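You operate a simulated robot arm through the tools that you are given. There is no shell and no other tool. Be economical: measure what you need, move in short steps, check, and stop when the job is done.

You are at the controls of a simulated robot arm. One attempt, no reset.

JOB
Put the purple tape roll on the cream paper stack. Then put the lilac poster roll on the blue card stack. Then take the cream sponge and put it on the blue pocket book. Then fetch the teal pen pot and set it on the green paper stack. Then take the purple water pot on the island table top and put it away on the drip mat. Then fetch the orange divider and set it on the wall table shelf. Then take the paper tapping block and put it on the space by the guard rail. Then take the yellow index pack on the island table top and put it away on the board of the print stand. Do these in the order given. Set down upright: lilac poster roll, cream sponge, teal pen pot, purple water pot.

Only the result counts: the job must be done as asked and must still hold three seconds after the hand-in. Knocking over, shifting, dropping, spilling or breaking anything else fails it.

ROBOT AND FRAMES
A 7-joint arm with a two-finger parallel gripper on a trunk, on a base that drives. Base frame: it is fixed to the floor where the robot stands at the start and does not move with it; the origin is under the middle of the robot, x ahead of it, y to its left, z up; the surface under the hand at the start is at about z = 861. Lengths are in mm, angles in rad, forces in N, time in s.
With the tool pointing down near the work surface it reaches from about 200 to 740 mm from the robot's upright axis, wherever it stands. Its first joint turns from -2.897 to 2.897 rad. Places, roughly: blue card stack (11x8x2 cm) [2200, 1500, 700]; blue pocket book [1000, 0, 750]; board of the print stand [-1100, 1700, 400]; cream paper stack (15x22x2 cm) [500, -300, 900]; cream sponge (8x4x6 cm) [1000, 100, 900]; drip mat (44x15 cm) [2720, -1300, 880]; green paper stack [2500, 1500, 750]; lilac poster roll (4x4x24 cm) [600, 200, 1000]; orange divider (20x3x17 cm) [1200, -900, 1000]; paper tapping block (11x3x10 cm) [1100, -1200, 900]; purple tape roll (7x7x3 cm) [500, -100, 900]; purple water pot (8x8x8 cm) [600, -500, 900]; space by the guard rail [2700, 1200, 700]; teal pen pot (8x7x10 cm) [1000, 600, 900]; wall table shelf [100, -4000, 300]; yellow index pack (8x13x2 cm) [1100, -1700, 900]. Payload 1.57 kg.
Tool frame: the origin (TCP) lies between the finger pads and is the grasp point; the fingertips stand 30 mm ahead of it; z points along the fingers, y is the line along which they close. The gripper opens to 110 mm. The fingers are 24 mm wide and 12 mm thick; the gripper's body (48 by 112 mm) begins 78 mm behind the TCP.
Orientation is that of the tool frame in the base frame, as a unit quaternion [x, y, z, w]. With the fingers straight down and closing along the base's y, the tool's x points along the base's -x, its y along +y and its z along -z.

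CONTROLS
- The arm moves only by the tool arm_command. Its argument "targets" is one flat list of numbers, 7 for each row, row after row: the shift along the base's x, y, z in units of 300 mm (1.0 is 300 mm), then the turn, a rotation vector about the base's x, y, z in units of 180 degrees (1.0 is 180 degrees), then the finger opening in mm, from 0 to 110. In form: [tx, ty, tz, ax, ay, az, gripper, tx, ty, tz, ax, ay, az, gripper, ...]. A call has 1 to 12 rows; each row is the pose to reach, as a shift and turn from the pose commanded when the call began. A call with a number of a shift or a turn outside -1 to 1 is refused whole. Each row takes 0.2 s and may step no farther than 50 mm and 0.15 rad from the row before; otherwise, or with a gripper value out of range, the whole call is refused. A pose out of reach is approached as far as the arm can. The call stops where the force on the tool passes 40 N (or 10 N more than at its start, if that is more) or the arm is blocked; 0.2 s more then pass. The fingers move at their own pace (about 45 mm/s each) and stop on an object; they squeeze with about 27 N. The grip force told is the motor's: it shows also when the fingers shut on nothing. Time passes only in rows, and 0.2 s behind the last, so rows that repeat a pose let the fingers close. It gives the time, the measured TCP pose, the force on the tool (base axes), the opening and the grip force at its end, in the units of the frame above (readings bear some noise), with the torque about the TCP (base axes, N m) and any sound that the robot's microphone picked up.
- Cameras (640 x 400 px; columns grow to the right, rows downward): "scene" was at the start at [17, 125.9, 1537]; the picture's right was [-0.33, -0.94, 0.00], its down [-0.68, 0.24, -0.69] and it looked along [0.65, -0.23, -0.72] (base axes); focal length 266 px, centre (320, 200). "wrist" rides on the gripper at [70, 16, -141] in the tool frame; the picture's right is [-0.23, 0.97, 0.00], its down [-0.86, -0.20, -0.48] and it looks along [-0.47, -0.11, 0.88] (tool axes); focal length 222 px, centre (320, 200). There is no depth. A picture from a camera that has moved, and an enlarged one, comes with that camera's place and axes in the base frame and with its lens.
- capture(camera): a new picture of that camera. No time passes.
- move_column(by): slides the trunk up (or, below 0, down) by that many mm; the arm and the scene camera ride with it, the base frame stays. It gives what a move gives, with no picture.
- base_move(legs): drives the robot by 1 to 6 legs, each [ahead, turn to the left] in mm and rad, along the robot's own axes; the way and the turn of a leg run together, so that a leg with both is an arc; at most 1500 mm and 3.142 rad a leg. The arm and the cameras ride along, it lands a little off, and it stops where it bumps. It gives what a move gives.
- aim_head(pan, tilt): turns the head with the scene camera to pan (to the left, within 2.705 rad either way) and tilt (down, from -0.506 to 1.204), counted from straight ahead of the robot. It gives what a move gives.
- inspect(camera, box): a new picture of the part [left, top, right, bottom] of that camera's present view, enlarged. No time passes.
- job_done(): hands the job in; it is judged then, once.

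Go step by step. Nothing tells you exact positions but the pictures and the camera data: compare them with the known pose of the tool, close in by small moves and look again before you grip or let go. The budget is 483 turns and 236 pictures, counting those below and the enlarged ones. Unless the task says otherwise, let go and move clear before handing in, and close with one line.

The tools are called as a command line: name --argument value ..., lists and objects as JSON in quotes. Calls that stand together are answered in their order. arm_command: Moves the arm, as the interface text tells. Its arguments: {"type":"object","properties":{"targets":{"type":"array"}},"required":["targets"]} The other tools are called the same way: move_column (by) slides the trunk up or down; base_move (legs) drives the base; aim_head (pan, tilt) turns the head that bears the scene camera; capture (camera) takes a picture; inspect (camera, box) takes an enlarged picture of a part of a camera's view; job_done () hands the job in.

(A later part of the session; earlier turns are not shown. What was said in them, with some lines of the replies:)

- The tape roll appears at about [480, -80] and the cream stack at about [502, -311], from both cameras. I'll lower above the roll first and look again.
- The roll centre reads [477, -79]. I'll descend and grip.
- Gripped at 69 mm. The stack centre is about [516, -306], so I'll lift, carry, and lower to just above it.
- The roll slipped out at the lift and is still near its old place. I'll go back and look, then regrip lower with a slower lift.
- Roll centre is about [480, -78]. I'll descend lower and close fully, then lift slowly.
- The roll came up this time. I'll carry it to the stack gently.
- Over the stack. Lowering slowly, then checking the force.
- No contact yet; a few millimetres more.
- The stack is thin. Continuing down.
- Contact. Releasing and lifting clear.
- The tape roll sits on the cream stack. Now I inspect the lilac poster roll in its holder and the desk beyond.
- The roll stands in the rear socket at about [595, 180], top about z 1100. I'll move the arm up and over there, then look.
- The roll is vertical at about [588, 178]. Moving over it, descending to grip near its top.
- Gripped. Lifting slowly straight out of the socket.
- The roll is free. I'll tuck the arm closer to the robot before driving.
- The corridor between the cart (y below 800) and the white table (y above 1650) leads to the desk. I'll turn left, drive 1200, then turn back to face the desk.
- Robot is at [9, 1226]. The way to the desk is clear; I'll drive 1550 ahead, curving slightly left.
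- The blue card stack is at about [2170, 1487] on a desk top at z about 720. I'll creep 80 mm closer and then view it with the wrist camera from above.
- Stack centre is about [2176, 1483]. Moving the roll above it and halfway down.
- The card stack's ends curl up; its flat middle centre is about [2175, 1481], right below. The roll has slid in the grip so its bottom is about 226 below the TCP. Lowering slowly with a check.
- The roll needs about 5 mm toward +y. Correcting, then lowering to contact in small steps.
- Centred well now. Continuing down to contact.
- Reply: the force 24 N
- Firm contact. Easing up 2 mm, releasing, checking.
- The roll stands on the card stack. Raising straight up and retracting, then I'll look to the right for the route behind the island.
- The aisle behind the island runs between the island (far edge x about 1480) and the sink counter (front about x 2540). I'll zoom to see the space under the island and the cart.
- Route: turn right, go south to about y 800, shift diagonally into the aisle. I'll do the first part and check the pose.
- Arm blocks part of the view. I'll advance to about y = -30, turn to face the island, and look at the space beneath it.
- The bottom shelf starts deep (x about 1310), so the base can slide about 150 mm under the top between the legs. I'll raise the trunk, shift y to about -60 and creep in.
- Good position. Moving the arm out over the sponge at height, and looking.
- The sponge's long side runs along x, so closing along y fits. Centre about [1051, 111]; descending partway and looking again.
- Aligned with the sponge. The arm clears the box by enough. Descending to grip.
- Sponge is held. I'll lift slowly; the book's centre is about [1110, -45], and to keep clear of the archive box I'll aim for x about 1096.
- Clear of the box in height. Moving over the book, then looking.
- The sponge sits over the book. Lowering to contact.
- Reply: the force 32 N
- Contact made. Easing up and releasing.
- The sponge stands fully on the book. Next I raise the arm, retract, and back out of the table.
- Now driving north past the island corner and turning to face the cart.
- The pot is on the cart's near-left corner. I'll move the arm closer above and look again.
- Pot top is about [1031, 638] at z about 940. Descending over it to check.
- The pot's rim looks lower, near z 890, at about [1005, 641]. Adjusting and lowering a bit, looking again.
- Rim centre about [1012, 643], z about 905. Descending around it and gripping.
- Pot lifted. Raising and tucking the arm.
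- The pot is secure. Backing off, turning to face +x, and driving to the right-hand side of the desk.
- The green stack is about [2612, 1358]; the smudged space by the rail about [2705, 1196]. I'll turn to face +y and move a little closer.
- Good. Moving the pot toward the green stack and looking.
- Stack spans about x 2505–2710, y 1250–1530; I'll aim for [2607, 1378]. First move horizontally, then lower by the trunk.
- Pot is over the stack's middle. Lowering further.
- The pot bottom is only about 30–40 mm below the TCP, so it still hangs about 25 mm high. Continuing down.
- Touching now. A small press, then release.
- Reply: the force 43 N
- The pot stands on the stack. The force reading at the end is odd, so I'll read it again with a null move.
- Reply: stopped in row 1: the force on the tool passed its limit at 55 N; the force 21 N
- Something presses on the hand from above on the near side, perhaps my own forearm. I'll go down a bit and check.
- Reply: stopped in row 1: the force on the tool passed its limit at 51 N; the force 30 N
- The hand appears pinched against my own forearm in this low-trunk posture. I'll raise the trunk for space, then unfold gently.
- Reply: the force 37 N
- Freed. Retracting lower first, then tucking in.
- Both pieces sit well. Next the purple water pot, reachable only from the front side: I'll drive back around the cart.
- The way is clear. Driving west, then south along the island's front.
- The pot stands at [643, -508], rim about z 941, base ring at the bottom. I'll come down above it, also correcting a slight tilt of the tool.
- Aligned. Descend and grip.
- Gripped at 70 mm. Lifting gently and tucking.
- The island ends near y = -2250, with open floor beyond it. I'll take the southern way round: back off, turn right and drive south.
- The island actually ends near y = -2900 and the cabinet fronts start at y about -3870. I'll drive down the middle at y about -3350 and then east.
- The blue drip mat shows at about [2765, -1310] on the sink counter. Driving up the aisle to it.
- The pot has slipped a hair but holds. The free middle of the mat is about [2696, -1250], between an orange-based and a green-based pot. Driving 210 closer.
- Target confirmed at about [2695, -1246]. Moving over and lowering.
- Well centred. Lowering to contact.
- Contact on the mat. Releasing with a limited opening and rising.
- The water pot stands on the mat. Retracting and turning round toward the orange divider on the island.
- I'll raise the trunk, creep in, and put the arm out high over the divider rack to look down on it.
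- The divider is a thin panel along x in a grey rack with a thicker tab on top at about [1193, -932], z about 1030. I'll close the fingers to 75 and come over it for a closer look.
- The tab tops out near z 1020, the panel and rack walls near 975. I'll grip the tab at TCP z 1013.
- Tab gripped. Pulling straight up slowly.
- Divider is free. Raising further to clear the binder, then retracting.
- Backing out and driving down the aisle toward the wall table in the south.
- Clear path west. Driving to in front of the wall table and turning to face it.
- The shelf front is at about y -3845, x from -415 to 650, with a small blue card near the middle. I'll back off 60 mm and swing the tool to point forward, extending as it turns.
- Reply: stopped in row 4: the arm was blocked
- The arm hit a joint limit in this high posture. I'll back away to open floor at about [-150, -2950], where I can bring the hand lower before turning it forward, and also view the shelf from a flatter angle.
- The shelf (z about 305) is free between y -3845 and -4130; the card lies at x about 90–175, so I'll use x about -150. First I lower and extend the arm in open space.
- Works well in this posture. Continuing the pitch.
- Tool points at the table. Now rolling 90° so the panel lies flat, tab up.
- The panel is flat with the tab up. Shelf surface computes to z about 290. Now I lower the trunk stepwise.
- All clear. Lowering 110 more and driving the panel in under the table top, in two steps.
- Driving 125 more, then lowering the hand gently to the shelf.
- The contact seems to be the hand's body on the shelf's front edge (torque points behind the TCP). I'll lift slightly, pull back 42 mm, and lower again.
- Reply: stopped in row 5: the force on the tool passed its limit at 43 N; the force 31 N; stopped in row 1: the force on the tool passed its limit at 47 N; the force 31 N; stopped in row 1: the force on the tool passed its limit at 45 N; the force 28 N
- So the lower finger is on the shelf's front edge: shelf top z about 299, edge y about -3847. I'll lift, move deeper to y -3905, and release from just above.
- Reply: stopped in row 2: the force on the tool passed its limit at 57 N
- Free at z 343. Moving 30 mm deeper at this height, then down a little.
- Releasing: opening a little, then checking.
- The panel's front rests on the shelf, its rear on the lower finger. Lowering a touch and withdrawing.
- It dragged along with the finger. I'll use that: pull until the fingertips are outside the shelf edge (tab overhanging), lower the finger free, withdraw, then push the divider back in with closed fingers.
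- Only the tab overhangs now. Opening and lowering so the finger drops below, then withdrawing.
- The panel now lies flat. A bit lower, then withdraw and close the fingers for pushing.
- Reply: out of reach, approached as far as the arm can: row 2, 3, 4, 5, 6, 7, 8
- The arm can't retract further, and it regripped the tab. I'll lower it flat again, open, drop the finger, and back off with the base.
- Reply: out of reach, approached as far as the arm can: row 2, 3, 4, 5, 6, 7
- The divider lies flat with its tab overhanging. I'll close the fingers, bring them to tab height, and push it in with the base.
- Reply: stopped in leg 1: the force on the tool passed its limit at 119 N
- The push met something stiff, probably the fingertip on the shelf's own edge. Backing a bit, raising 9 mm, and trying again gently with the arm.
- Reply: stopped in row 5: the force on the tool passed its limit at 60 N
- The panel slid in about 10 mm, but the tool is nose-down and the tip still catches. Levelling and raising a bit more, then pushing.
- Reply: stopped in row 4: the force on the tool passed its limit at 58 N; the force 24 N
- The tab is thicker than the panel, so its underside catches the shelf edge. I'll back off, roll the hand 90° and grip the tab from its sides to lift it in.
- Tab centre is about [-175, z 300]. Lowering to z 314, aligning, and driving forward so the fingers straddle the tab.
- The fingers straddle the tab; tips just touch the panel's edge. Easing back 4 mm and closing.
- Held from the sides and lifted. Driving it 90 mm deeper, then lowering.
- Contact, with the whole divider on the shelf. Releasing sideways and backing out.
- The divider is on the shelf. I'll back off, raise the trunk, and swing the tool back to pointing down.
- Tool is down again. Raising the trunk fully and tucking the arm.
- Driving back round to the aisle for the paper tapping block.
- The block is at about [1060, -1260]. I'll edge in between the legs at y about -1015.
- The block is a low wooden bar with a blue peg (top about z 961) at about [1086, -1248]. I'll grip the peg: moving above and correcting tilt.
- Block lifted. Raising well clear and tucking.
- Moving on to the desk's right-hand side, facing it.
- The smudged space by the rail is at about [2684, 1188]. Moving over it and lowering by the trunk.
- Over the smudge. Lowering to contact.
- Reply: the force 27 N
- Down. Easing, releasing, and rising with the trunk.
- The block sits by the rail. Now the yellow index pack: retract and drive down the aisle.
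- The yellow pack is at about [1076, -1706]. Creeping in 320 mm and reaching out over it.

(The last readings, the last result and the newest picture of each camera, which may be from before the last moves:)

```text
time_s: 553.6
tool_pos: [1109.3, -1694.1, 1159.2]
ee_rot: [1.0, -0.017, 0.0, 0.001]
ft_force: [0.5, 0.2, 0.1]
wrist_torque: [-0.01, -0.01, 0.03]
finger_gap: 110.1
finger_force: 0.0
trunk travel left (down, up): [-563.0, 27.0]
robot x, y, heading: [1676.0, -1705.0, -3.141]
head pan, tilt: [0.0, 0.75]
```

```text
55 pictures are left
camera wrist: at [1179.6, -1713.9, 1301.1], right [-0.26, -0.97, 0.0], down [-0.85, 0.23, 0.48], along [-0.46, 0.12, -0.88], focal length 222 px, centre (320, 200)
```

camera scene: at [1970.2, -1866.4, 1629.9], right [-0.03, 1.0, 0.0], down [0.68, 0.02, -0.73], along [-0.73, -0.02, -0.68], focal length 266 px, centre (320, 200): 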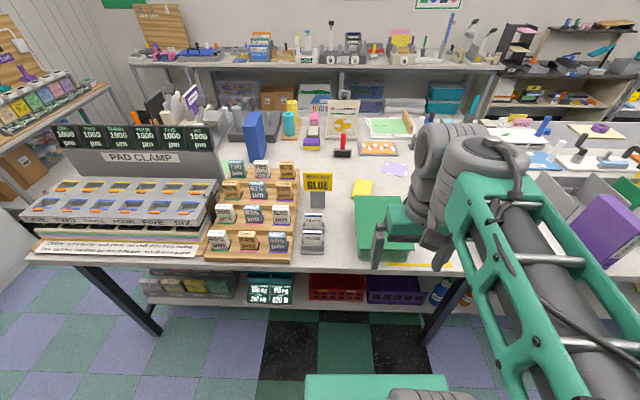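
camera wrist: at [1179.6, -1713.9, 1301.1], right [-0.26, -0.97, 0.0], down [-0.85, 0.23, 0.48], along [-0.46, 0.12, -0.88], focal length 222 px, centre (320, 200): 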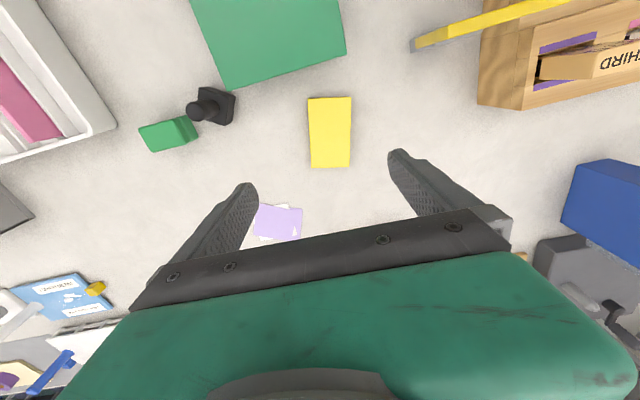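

The pack lies along x, rotated about 12°, behind a green box. The board is a lower shelf, so I'll grip the pack near its robot-side end with the tool tilted 30° forward. First yaw, then tilt while moving above it.

arm_command --targets '[0.02, -0.03, -0.1, 0, 0, -0.027, 110, 0.04, -0.07, -0.2, 0, 0, -0.054, 110]'

arm_command --targets '[0, 0, -0.04, 0.0085, 0.041, 0, 110, 0, 0, -0.08, 0.017, 0.082, 0, 110, 0, 0, -0.12, 0.0255, 0.123, 0, 110, 0, 0, -0.16, 0.034, 0.163, 0, 110]'

capture --camera "wrist"

capture --camera "scene"

```text
time_s: 554.2
tool_pos: [1122.5, -1718.1, 1100.5]
ee_rot: [0.995, -0.101, 0.0, 0.001]
ft_force: [0.5, -0.6, -0.4]
wrist_torque: [0.0, 0.01, -0.02]
finger_gap: 110.0
finger_force: 0.2
trunk travel left (down, up): [-563.0, 27.0]
robot x, y, heading: [1673.2, -1709.2, -3.139]
head pan, tilt: [0.0, 0.75]
```

```text
time_s: 555.2
tool_pos: [1123.2, -1716.4, 1051.4]
ee_rot: [0.961, -0.098, -0.258, -0.027]
ft_force: [-0.7, 0.1, -0.1]
wrist_torque: [0.0, -0.01, 0.02]
finger_gap: 110.2
finger_force: 0.1
trunk travel left (down, up): [-563.0, 27.0]
robot x, y, heading: [1673.2, -1708.4, -3.135]
head pan, tilt: [0.0, 0.75]
```

```text
54 pictures are left
camera wrist: at [1250.0, -1759.8, 1139.7], right [-0.39, -0.91, 0.11], down [-0.45, 0.3, 0.84], along [-0.8, 0.28, -0.53], focal length 222 px, centre (320, 200)
```

wrist: 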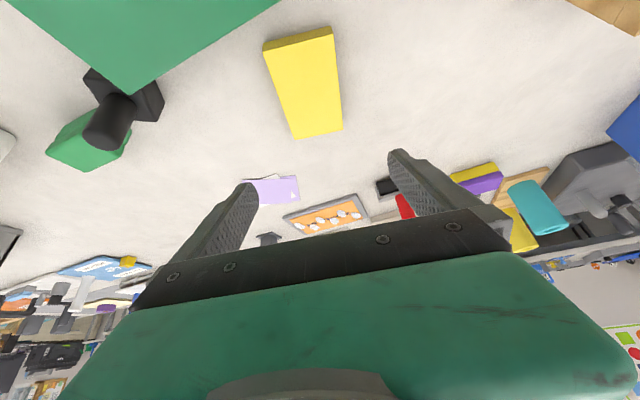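

```text
53 pictures are left
camera scene: at [1651.3, -1866.8, 1630.0], right [0.0, 1.0, 0.0], down [0.68, 0.0, -0.73], along [-0.73, 0.0, -0.68], focal length 266 px, centre (320, 200)
```

scene: 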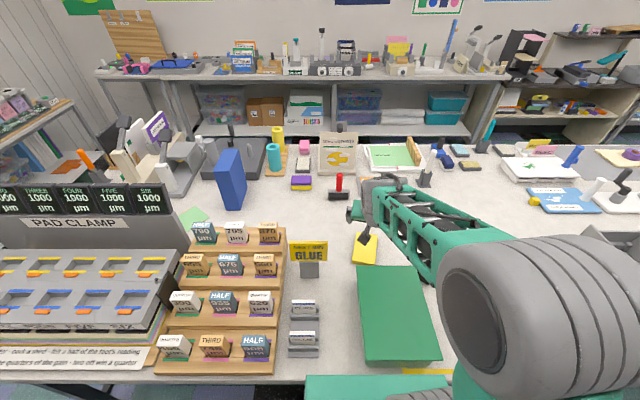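

Aligned with the pack's near end at about [1154, -1727]. Descending to grip 38 mm in from it.

arm_command --targets '[-0.01, -0.003, -0.14, 0, 0, -0.005, 110, -0.02, -0.006, -0.28, 0, 0, -0.01, 110, -0.02, -0.006, -0.4, 0, 0, -0.01, 110]'

capture --camera "wrist"

inspect --camera "scene" --box '[310, 170, 490, 300]'

```text
time_s: 556.0
tool_pos: [1116.6, -1718.8, 931.5]
ee_rot: [0.959, -0.112, -0.257, -0.031]
ft_force: [0.1, -0.6, 0.8]
wrist_torque: [0.03, 0.02, 0.01]
finger_gap: 110.1
finger_force: 0.2
trunk travel left (down, up): [-563.0, 27.0]
robot x, y, heading: [1669.6, -1712.0, -3.14]
head pan, tilt: [0.0, 0.75]
```

```text
52 pictures are left
camera wrist: at [1241.8, -1765.6, 1019.5], right [-0.42, -0.9, 0.11], down [-0.44, 0.31, 0.84], along [-0.79, 0.3, -0.53], focal length 222 px, centre (320, 200)
```

wrist: 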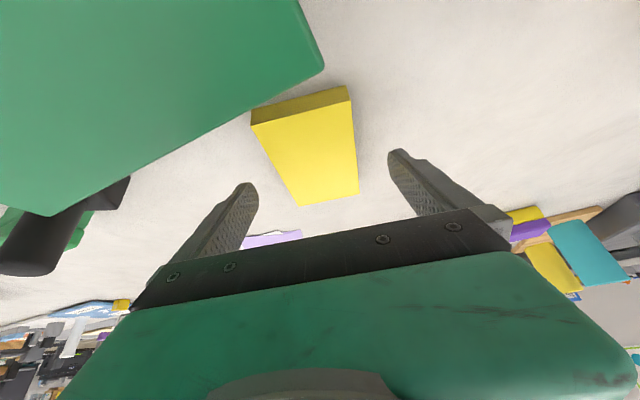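

```text
3.08 times, centred on (400, 235) of scene
camera zoom: at [1650.8, -1866.8, 1630.0], right [0.0, 1.0, 0.0], down [0.68, 0.0, -0.73], along [-0.73, 0.0, -0.68], focal length 819 px, centre (74, 92)
```

zoom: 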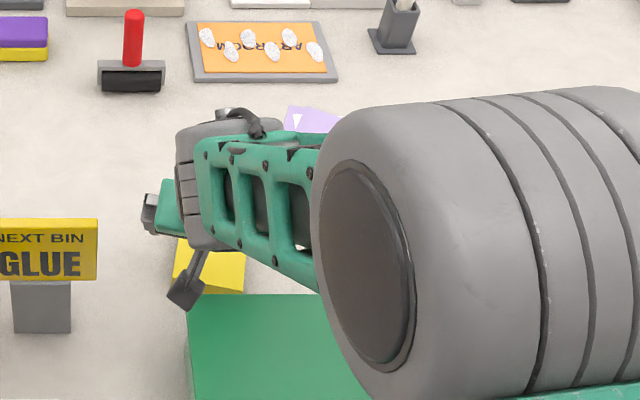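

arm_command --targets '[0, 0, -0.07, 0, 0, 0, 110, 0, 0, -0.115, 0, 0, 0, 110, 0, 0, -0.115, 0, 0, 0, 0, 0, 0, -0.115, 0, 0, 0, 0, 0, 0, -0.115, 0, 0, 0, 0, 0, 0, -0.115, 0, 0, 0, 0]'

capture --camera "wrist"

```text
time_s: 557.4
tool_pos: [1117.1, -1719.4, 897.6]
ee_rot: [0.96, -0.112, -0.256, -0.03]
ft_force: [0.1, -0.2, 0.3]
wrist_torque: [0.01, 0.0, -0.03]
finger_gap: 75.4
finger_force: 27.0
trunk travel left (down, up): [-563.0, 27.0]
robot x, y, heading: [1670.8, -1708.8, -3.142]
head pan, tilt: [0.0, 0.75]
```

```text
50 pictures are left
camera wrist: at [1241.9, -1766.1, 985.5], right [-0.42, -0.9, 0.11], down [-0.44, 0.31, 0.84], along [-0.79, 0.3, -0.53], focal length 222 px, centre (320, 200)
```

wrist: 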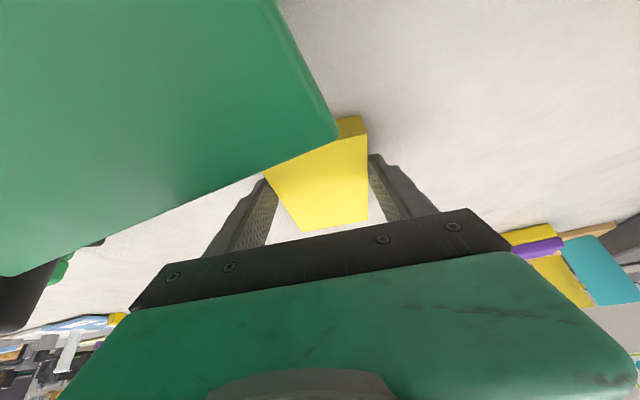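

Gripped at 75 mm. Lifting slowly and checking.

arm_command --targets '[0, 0, 0.015, 0, 0, 0, 0, 0, 0, 0.04, 0, 0, 0, 0, 0, 0, 0.08, 0, 0, 0, 0, 0, 0, 0.13, 0, 0, 0, 0, 0, 0, 0.19, 0, 0, 0, 0, 0, 0, 0.26, 0, 0, 0, 0]'

capture --camera "wrist"

inspect --camera "scene" --box '[310, 150, 490, 300]'

```text
time_s: 558.8
tool_pos: [1117.3, -1720.4, 974.3]
ee_rot: [0.959, -0.112, -0.257, -0.03]
ft_force: [-0.4, 0.2, -1.4]
wrist_torque: [0.04, -0.03, 0.01]
finger_gap: 75.5
finger_force: 27.4
trunk travel left (down, up): [-563.0, 27.0]
robot x, y, heading: [1673.7, -1709.9, -3.141]
head pan, tilt: [0.0, 0.75]
```

```text
49 pictures are left
camera wrist: at [1240.7, -1766.2, 1061.9], right [-0.42, -0.9, 0.11], down [-0.44, 0.31, 0.84], along [-0.79, 0.3, -0.53], focal length 222 px, centre (320, 200)
```

wrist: 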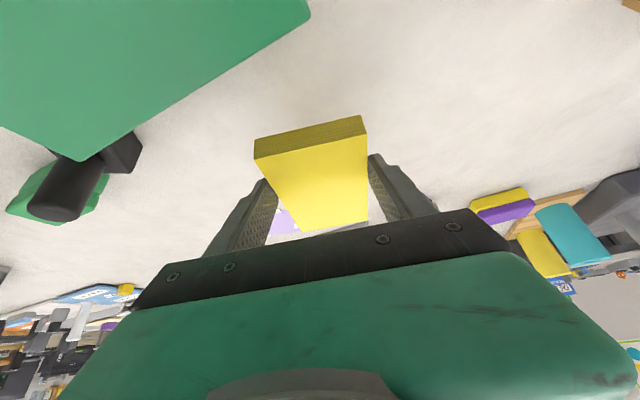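

```text
2.67 times, centred on (400, 225) of scene
camera zoom: at [1651.1, -1866.8, 1629.9], right [0.0, 1.0, 0.0], down [0.68, 0.0, -0.73], along [-0.73, 0.0, -0.68], focal length 710 px, centre (107, 133)
```

zoom: 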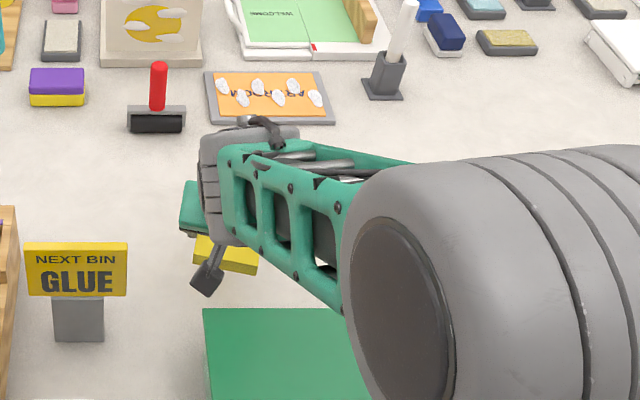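

Held well. Raising, tucking, backing out and driving north.

arm_command --targets '[0, 0, 0.08, 0, 0, 0, 0, 0, 0, 0.18, 0, 0, 0, 0, 0, 0, 0.28, 0, 0, 0, 0, 0.02, 0, 0.38, 0, 0, 0, 0, 0.06, 0, 0.47, 0, 0, 0, 0, 0.13, 0, 0.55, 0, 0, 0, 0, 0.23, 0, 0.58, 0, 0, 0, 0, 0.34, 0, 0.58, 0, 0, 0, 0, 0.45, 0, 0.58, 0, 0, 0, 0, 0.56, 0, 0.58, 0, 0, 0, 0, 0.66, 0, 0.58, 0, 0, 0, 0]'

base_move --legs '[[-300, 0], [0, -1.57], [1150, 0], [1150, 0]]'

capture --camera "wrist"

```text
time_s: 561.2
tool_pos: [1318.6, -1713.4, 1135.0]
ee_rot: [0.965, -0.115, -0.23, -0.046]
ft_force: [0.5, 0.2, -1.8]
wrist_torque: [0.02, -0.04, 0.02]
finger_gap: 75.1
finger_force: 26.5
trunk travel left (down, up): [-563.0, 27.0]
robot x, y, heading: [1672.9, -1710.9, -3.14]
head pan, tilt: [0.0, 0.75]
```

```text
time_s: 578.0
tool_pos: [1952.9, 959.1, 1133.5]
ee_rot: [-0.611, 0.755, 0.137, 0.194]
ft_force: [-0.1, -0.1, -1.7]
wrist_torque: [-0.06, 0.04, 0.02]
finger_gap: 75.3
finger_force: 26.5
trunk travel left (down, up): [-563.0, 27.0]
robot x, y, heading: [1964.3, 606.1, 1.584]
head pan, tilt: [0.0, 0.75]
```

```text
47 pictures are left
camera wrist: at [1907.4, 838.2, 1227.0], right [-0.91, 0.41, 0.07], down [0.29, 0.49, 0.82], along [0.3, 0.77, -0.56], focal length 222 px, centre (320, 200)
```

wrist: 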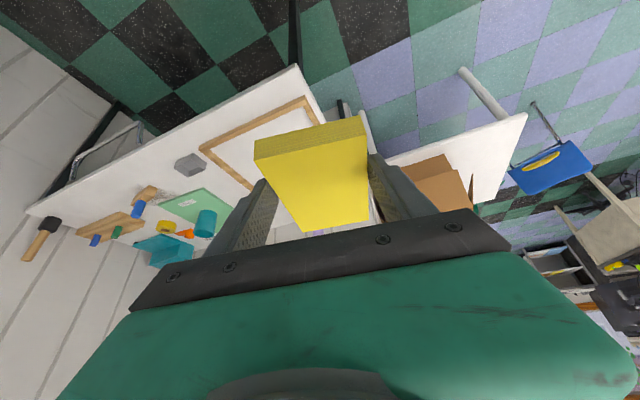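

Pack is secure. Driving on past the cart and west toward the print stand.

base_move --legs '[[0, 0.56], [743, 0], [0, 0.997], [1350, 0]]'

aim_head --pan -0.2 --tilt 0.45

capture --camera "scene"

```text
time_s: 592.5
tool_pos: [-145.1, 1276.4, 1131.2]
ee_rot: [0.963, -0.132, -0.231, -0.049]
ft_force: [-0.4, 0.2, -1.6]
wrist_torque: [-0.04, -0.03, 0.01]
finger_gap: 75.6
finger_force: 27.4
trunk travel left (down, up): [-563.0, 27.0]
robot x, y, heading: [205.5, 1267.8, 3.085]
head pan, tilt: [0.0, 0.75]
```

```text
time_s: 593.2
tool_pos: [-143.5, 1275.2, 1130.3]
ee_rot: [0.963, -0.132, -0.23, -0.051]
ft_force: [-0.8, 0.6, -1.2]
wrist_torque: [-0.02, -0.01, 0.01]
finger_gap: 75.4
finger_force: 26.9
trunk travel left (down, up): [-563.0, 27.0]
robot x, y, heading: [209.5, 1267.8, 3.09]
head pan, tilt: [-0.201, 0.45]
```

```text
46 pictures are left
camera scene: at [173.5, 1129.2, 1656.3], right [0.25, 0.97, 0.0], down [0.42, -0.11, -0.9], along [-0.87, 0.23, -0.44], focal length 266 px, centre (320, 200)
```

scene: 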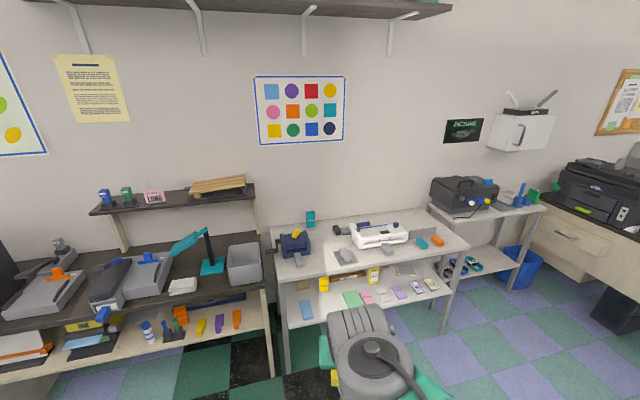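

inspect --camera "scene" --box '[260, 200, 480, 350]'

```text
2.67 times, centred on (370, 275) of scene
camera zoom: at [173.5, 1129.2, 1656.3], right [0.25, 0.97, 0.0], down [0.42, -0.11, -0.9], along [-0.87, 0.23, -0.44], focal length 710 px, centre (187, 0)
```

zoom: 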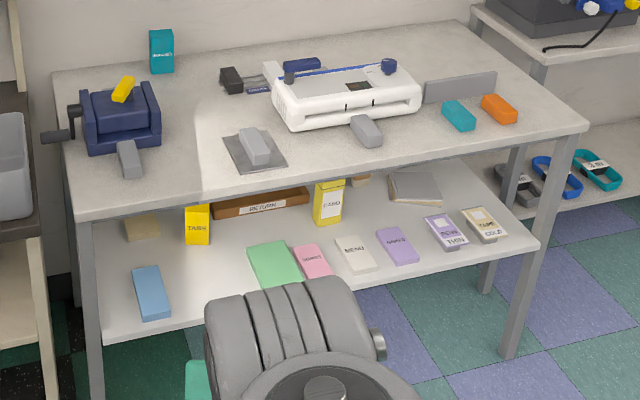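

The middle stand's lower board (front edge x about -835, z about 400) has a free gap between the blue and green packs at y about 1484. I'll line up facing it at [0, 1484].

base_move --legs '[[0, -0.753], [299, 0], [0, 0.806]]'

arm_command --targets '[-0.06, 0, -0.1, 0, 0, 0, 0, -0.13, 0, -0.2, 0, 0, 0, 0, -0.22, 0, -0.3, 0, 0, 0, 0, -0.32, 0, -0.4, 0, 0, 0, 0, -0.42, 0, -0.49, 0, 0, 0, 0, -0.52, 0, -0.56, 0, 0, 0, 0, -0.6, 0, -0.6, 0, 0, 0, 0]'

```text
time_s: 599.4
tool_pos: [-355.1, 1480.2, 1131.2]
ee_rot: [0.965, -0.114, -0.231, -0.046]
ft_force: [-0.1, -1.1, -1.8]
wrist_torque: [-0.01, -0.02, 0.0]
finger_gap: 75.3
finger_force: 27.3
trunk travel left (down, up): [-563.0, 27.0]
robot x, y, heading: [0.7, 1483.1, 3.127]
head pan, tilt: [-0.201, 0.45]
```

```text
time_s: 601.0
tool_pos: [-537.6, 1479.5, 952.6]
ee_rot: [0.965, -0.114, -0.231, -0.046]
ft_force: [-0.4, -0.2, -1.7]
wrist_torque: [-0.02, -0.02, -0.01]
finger_gap: 75.3
finger_force: 26.8
trunk travel left (down, up): [-563.0, 27.0]
robot x, y, heading: [0.6, 1481.1, 3.124]
head pan, tilt: [-0.201, 0.45]
```

Correcting the small tilt and turning the pack square, then lowering the trunk in front of the stand.

arm_command --targets '[0, 0, 0, -0.003, 0.008, 0.03, 0, -0.02, 0.01, 0, -0.0075, 0.018, 0.065, 0]'

move_column --by -410

aim_head --pan -0.1 --tilt 0.6

capture --camera "scene"

capture --camera "wrist"

```text
time_s: 601.5
tool_pos: [-542.9, 1482.8, 951.6]
ee_rot: [0.965, -0.018, -0.261, -0.008]
ft_force: [-0.6, 0.2, -2.3]
wrist_torque: [0.02, -0.01, 0.0]
finger_gap: 75.3
finger_force: 26.6
trunk travel left (down, up): [-563.0, 27.0]
robot x, y, heading: [-2.6, 1484.8, 3.129]
head pan, tilt: [-0.201, 0.45]
```

```text
refused: -410 is not a number from -400 to 400
```

```text
time_s: 602.2
tool_pos: [-542.1, 1482.3, 952.5]
ee_rot: [0.965, -0.019, -0.26, -0.008]
ft_force: [-0.2, -0.5, -1.1]
wrist_torque: [0.01, -0.07, -0.02]
finger_gap: 75.3
finger_force: 27.3
trunk travel left (down, up): [-563.0, 27.0]
robot x, y, heading: [2.7, 1484.7, 3.13]
head pan, tilt: [-0.099, 0.6]
```

```text
44 pictures are left
camera scene: at [-29.9, 1335.7, 1642.9], right [0.11, 0.99, 0.0], down [0.56, -0.06, -0.83], along [-0.82, 0.09, -0.56], focal length 266 px, centre (320, 200)
```

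scene: 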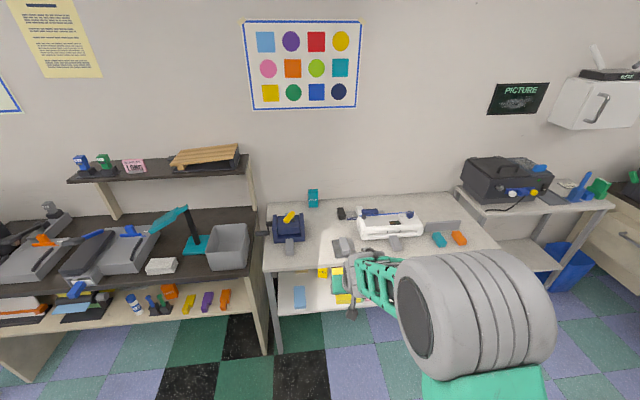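

```text
43 pictures are left
camera wrist: at [-410.7, 1460.3, 1039.7], right [-0.24, -0.97, 0.11], down [-0.49, 0.22, 0.84], along [-0.84, 0.15, -0.52], focal length 222 px, centre (320, 200)
```

wrist: 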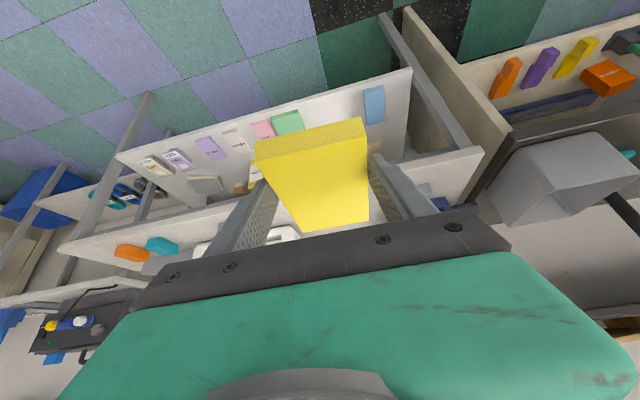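

move_column --by -400

capture --camera "wrist"

capture --camera "scene"

```text
time_s: 606.1
tool_pos: [-541.8, 1482.8, 551.0]
ee_rot: [0.965, -0.019, -0.261, -0.007]
ft_force: [0.6, -0.8, -2.2]
wrist_torque: [-0.01, -0.03, -0.01]
finger_gap: 75.3
finger_force: 26.6
trunk travel left (down, up): [-163.0, 427.0]
robot x, y, heading: [4.6, 1481.4, 3.131]
head pan, tilt: [-0.099, 0.6]
```

```text
42 pictures are left
camera wrist: at [-410.7, 1460.4, 639.7], right [-0.24, -0.97, 0.11], down [-0.49, 0.22, 0.84], along [-0.84, 0.15, -0.52], focal length 222 px, centre (320, 200)
```

wrist: 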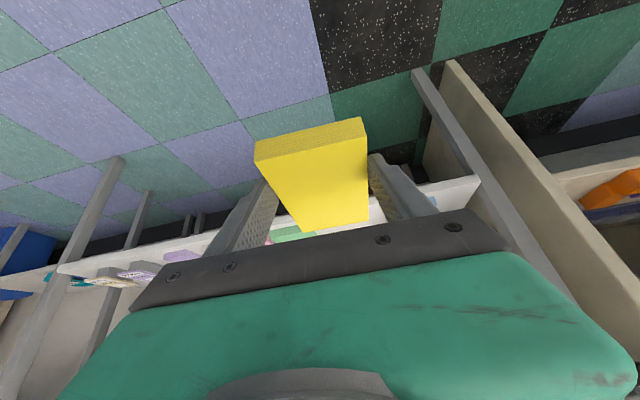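

```text
41 pictures are left
camera scene: at [-29.8, 1335.7, 1242.9], right [0.11, 0.99, 0.0], down [0.56, -0.06, -0.83], along [-0.82, 0.09, -0.56], focal length 266 px, centre (320, 200)
```

scene: 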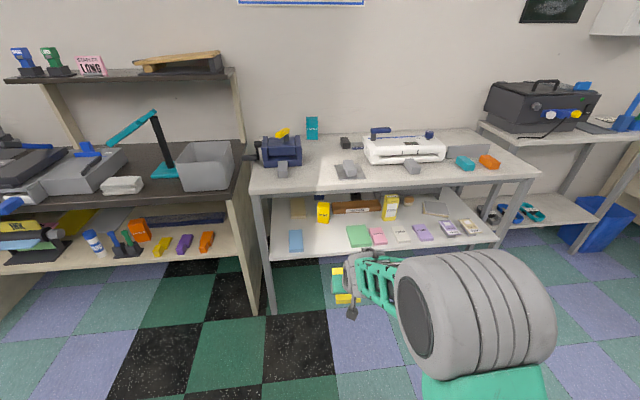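

The board works out at z about 420, its front edge x about -822, and the gap centre y about 1454. I'll set the height to enter at TCP z 480 and drive in 250 mm first.

arm_command --targets '[0, -0.05, -0.08, 0, 0, 0, 0, 0, -0.095, -0.16, 0, 0, 0, 0, 0, -0.095, -0.237, 0, 0, 0, 0]'

base_move --legs '[[230, 0]]'

capture --camera "wrist"

aim_head --pan -0.1 --tilt 0.7

capture --camera "scene"

```text
time_s: 606.9
tool_pos: [-542.1, 1455.4, 481.2]
ee_rot: [0.965, -0.02, -0.261, -0.008]
ft_force: [0.5, -0.1, -1.5]
wrist_torque: [0.01, -0.05, 0.0]
finger_gap: 75.4
finger_force: 27.1
trunk travel left (down, up): [-163.0, 427.0]
robot x, y, heading: [-4.9, 1483.6, 3.128]
head pan, tilt: [-0.099, 0.6]
```

```text
time_s: 608.6
tool_pos: [-775.5, 1458.9, 480.4]
ee_rot: [0.965, -0.02, -0.26, -0.007]
ft_force: [0.2, -0.1, -1.5]
wrist_torque: [-0.01, -0.05, -0.02]
finger_gap: 75.1
finger_force: 26.7
trunk travel left (down, up): [-163.0, 427.0]
robot x, y, heading: [-232.4, 1488.4, 3.129]
head pan, tilt: [-0.099, 0.6]
```

```text
40 pictures are left
camera wrist: at [-643.4, 1436.2, 569.0], right [-0.24, -0.97, 0.11], down [-0.49, 0.22, 0.84], along [-0.84, 0.14, -0.52], focal length 222 px, centre (320, 200)
```

wrist: 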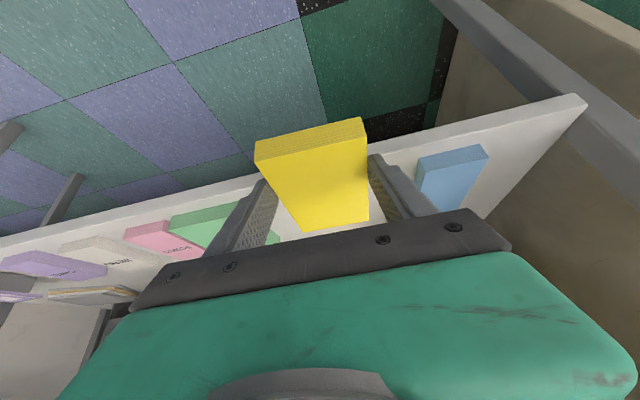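

```text
time_s: 609.3
tool_pos: [-774.9, 1458.1, 481.6]
ee_rot: [0.965, -0.02, -0.261, -0.008]
ft_force: [-1.0, 0.1, -1.1]
wrist_torque: [0.0, -0.04, 0.0]
finger_gap: 75.5
finger_force: 26.9
trunk travel left (down, up): [-163.0, 427.0]
robot x, y, heading: [-233.9, 1487.4, 3.127]
head pan, tilt: [-0.099, 0.7]
```

```text
39 pictures are left
camera scene: at [-259.5, 1338.6, 1234.2], right [0.11, 0.99, 0.0], down [0.64, -0.07, -0.77], along [-0.76, 0.09, -0.64], focal length 266 px, centre (320, 200)
```

scene: 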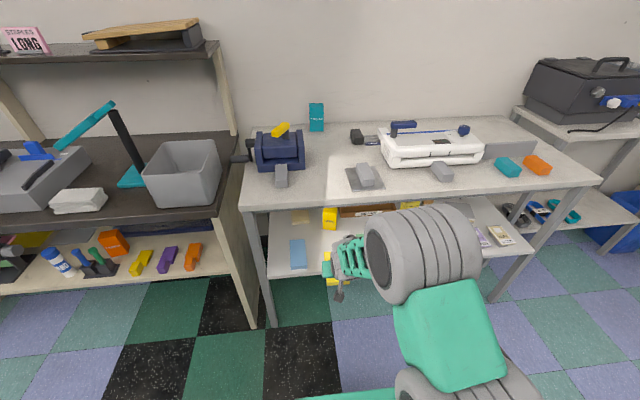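

Lined up between the packs. Advancing 60 mm and checking clearance under the table edge.

base_move --legs '[[60, 0]]'

inspect --camera "scene" --box '[240, 170, 460, 330]'

capture --camera "wrist"

```text
time_s: 610.3
tool_pos: [-835.0, 1459.5, 480.9]
ee_rot: [0.965, -0.018, -0.261, -0.007]
ft_force: [0.0, -0.6, -2.4]
wrist_torque: [-0.01, -0.01, 0.0]
finger_gap: 75.6
finger_force: 27.3
trunk travel left (down, up): [-163.0, 427.0]
robot x, y, heading: [-291.7, 1485.1, 3.131]
head pan, tilt: [-0.099, 0.7]
```

```text
2.50 times, centred on (350, 250) of scene
camera zoom: at [-319.2, 1339.4, 1234.2], right [0.11, 0.99, 0.0], down [0.64, -0.07, -0.76], along [-0.76, 0.09, -0.64], focal length 665 px, centre (245, 75)
```

zoom: 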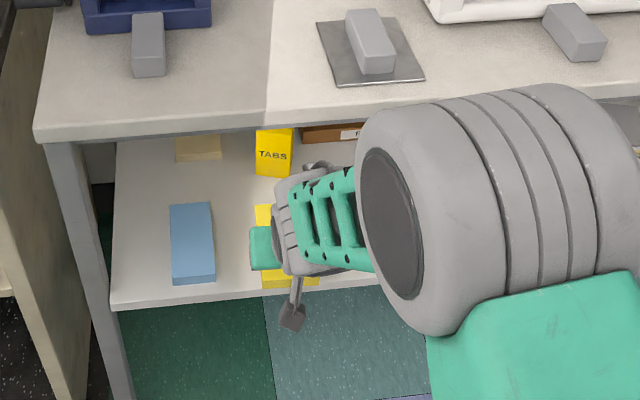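

```text
37 pictures are left
camera wrist: at [-703.3, 1437.0, 568.9], right [-0.24, -0.97, 0.11], down [-0.49, 0.22, 0.84], along [-0.84, 0.14, -0.52], focal length 222 px, centre (320, 200)
```

wrist: 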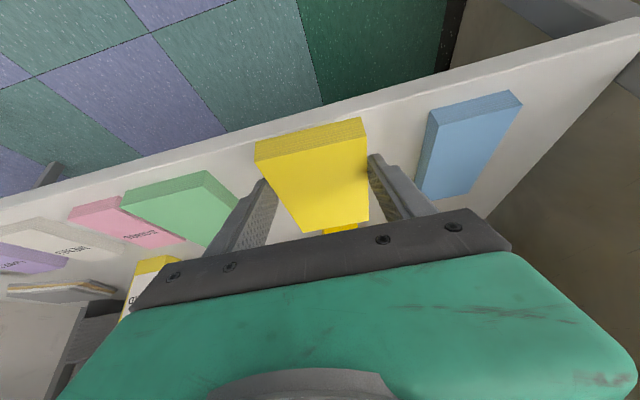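

Good. Advancing 40 more, then lowering to the board.

base_move --legs '[[42, 0]]'

arm_command --targets '[0, 0, -0.015, 0, 0, 0, 0, 0, 0, -0.03, 0, 0, 0, 0]'

arm_command --targets '[0, 0, -0.01, 0, 0, 0, 0, 0, 0, -0.02, 0, 0, 0, 0]'

capture --camera "wrist"

```text
time_s: 611.1
tool_pos: [-875.8, 1460.8, 481.3]
ee_rot: [0.965, -0.019, -0.26, -0.007]
ft_force: [0.1, 0.1, -0.3]
wrist_torque: [0.03, -0.05, -0.01]
finger_gap: 75.3
finger_force: 27.3
trunk travel left (down, up): [-163.0, 427.0]
robot x, y, heading: [-336.6, 1490.6, 3.127]
head pan, tilt: [-0.099, 0.7]
```

```text
time_s: 611.8
tool_pos: [-875.9, 1459.2, 473.1]
ee_rot: [0.965, -0.018, -0.261, -0.006]
ft_force: [0.4, 0.7, -1.3]
wrist_torque: [0.02, -0.03, -0.01]
finger_gap: 75.5
finger_force: 27.1
trunk travel left (down, up): [-163.0, 427.0]
robot x, y, heading: [-337.5, 1486.8, 3.126]
head pan, tilt: [-0.099, 0.7]
```

```text
time_s: 612.4
tool_pos: [-875.6, 1460.3, 466.0]
ee_rot: [0.966, -0.018, -0.259, -0.008]
ft_force: [-0.1, -0.1, -0.7]
wrist_torque: [0.05, -0.05, 0.05]
finger_gap: 75.6
finger_force: 27.2
trunk travel left (down, up): [-163.0, 427.0]
robot x, y, heading: [-335.9, 1488.0, 3.129]
head pan, tilt: [-0.099, 0.7]
```

```text
36 pictures are left
camera wrist: at [-744.4, 1437.3, 553.9], right [-0.24, -0.97, 0.11], down [-0.49, 0.22, 0.84], along [-0.84, 0.14, -0.53], focal length 222 px, centre (320, 200)
```

wrist: 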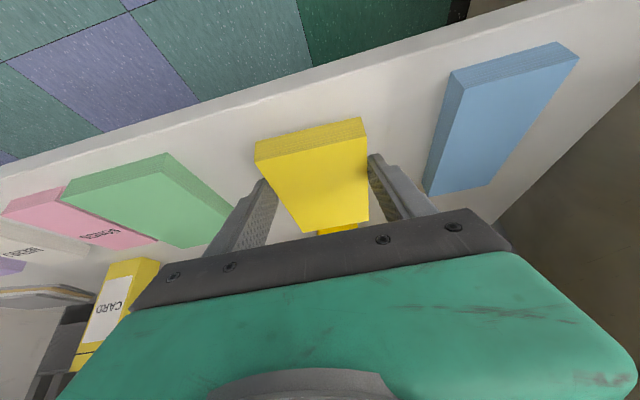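

arm_command --targets '[0, 0, -0.01, 0, 0, 0, 0, 0, 0, -0.02, 0, 0, 0, 0]'

arm_command --targets '[0, 0, -0.01, 0, 0, 0, 0, 0, 0, -0.02, 0, 0, 0, 0]'

arm_command --targets '[0, 0, -0.008, 0, 0, 0, 0, 0, 0, -0.016, 0, 0, 0, 0]'

```text
time_s: 613.0
tool_pos: [-876.5, 1459.5, 461.9]
ee_rot: [0.965, -0.018, -0.261, -0.007]
ft_force: [-0.2, 0.9, -0.5]
wrist_torque: [0.02, -0.04, 0.0]
finger_gap: 75.3
finger_force: 26.8
trunk travel left (down, up): [-163.0, 427.0]
robot x, y, heading: [-336.3, 1488.5, 3.13]
head pan, tilt: [-0.099, 0.7]
```

```text
time_s: 613.5
tool_pos: [-877.7, 1458.9, 455.8]
ee_rot: [0.965, -0.019, -0.262, -0.006]
ft_force: [3.5, 0.6, 13.2]
wrist_torque: [-0.32, -0.5, 0.04]
finger_gap: 75.5
finger_force: 27.3
trunk travel left (down, up): [-163.0, 427.0]
robot x, y, heading: [-335.2, 1489.4, 3.127]
head pan, tilt: [-0.099, 0.7]
```

```text
time_s: 614.1
tool_pos: [-878.4, 1459.6, 452.2]
ee_rot: [0.964, -0.018, -0.264, -0.007]
ft_force: [0.8, -5.5, 24.4]
wrist_torque: [-0.18, 0.3, 0.03]
finger_gap: 75.6
finger_force: 26.5
trunk travel left (down, up): [-163.0, 427.0]
robot x, y, heading: [-337.5, 1488.0, 3.128]
head pan, tilt: [-0.099, 0.7]
```

Down on the board. Easing, opening, then backing straight out.

arm_command --targets '[0, 0, 0.008, 0, 0, 0, 0, 0, 0, 0.008, 0, 0, 0, 84, 0, 0, 0.008, 0, 0, 0, 96, 0, 0, 0.015, 0, 0, 0, 96]'

capture --camera "wrist"

base_move --legs '[[-260, 0]]'

capture --camera "wrist"

capture --camera "scene"

```text
time_s: 615.1
tool_pos: [-873.7, 1459.5, 452.4]
ee_rot: [0.966, -0.018, -0.258, -0.008]
ft_force: [0.2, 7.7, 8.6]
wrist_torque: [-0.17, 0.03, -0.04]
finger_gap: 89.2
finger_force: 0.0
trunk travel left (down, up): [-163.0, 427.0]
robot x, y, heading: [-336.5, 1487.3, 3.128]
head pan, tilt: [-0.099, 0.7]
```

```text
35 pictures are left
camera wrist: at [-743.0, 1437.1, 540.6], right [-0.23, -0.97, 0.11], down [-0.5, 0.21, 0.84], along [-0.84, 0.14, -0.53], focal length 222 px, centre (320, 200)
```

wrist: 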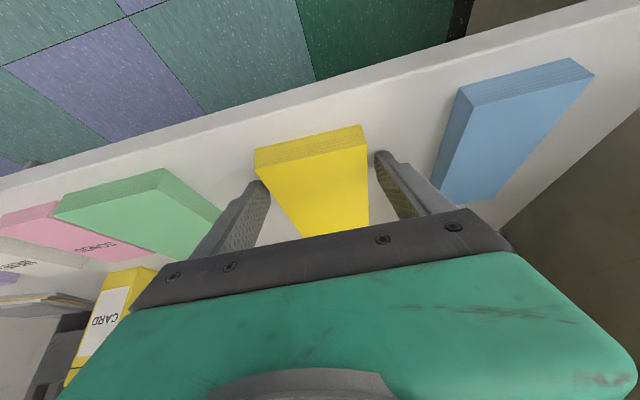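

```text
time_s: 617.0
tool_pos: [-617.4, 1457.0, 453.9]
ee_rot: [0.965, -0.019, -0.26, -0.007]
ft_force: [-1.0, 0.0, 0.9]
wrist_torque: [-0.04, 0.02, 0.0]
finger_gap: 96.1
finger_force: 0.2
trunk travel left (down, up): [-163.0, 427.0]
robot x, y, heading: [-81.1, 1483.5, 3.127]
head pan, tilt: [-0.099, 0.7]
```

```text
34 pictures are left
camera wrist: at [-486.9, 1434.5, 541.6], right [-0.24, -0.97, 0.11], down [-0.49, 0.22, 0.84], along [-0.84, 0.15, -0.52], focal length 222 px, centre (320, 200)
```

wrist: 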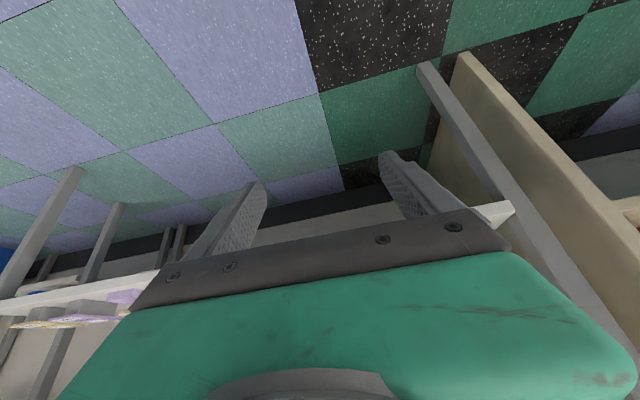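

```text
33 pictures are left
camera scene: at [-103.0, 1336.5, 1234.2], right [0.11, 0.99, 0.0], down [0.64, -0.07, -0.76], along [-0.76, 0.09, -0.64], focal length 266 px, centre (320, 200)
```

scene: 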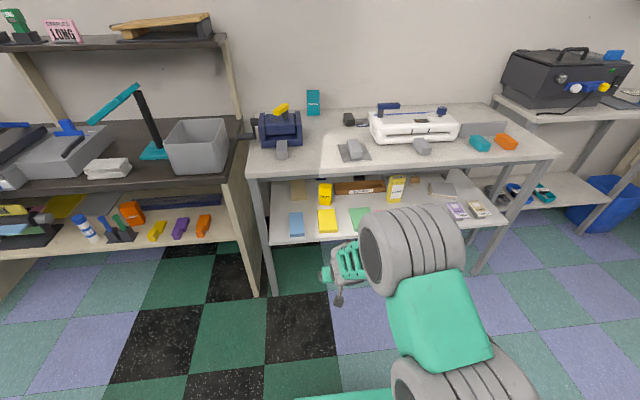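

inspect --camera "scene" --box '[250, 160, 410, 270]'

```text
3.64 times, centred on (330, 215) of scene
camera zoom: at [-103.0, 1336.5, 1234.2], right [0.11, 0.99, 0.0], down [0.64, -0.07, -0.76], along [-0.76, 0.09, -0.64], focal length 968 px, centre (284, 146)
```

zoom: 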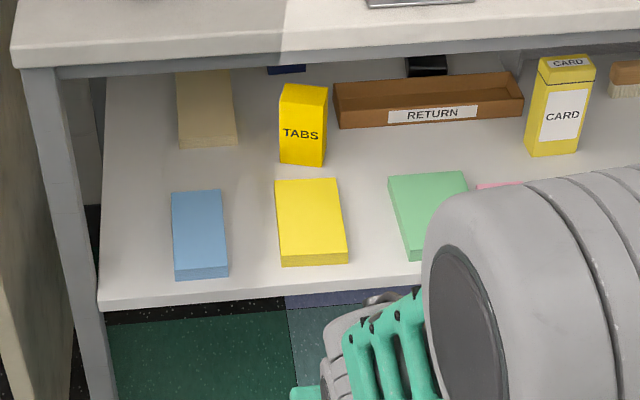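

The yellow pack lies flat on the board between its neighbours, and the hand is clear. All eight pieces are placed, so I'm handing in.

job_done

```text
The job is handed in.
```

All eight objects were set down at their destinations in the order asked, the four that had to stand upright are upright, and the job is handed in; the hand-in gave no verdict.
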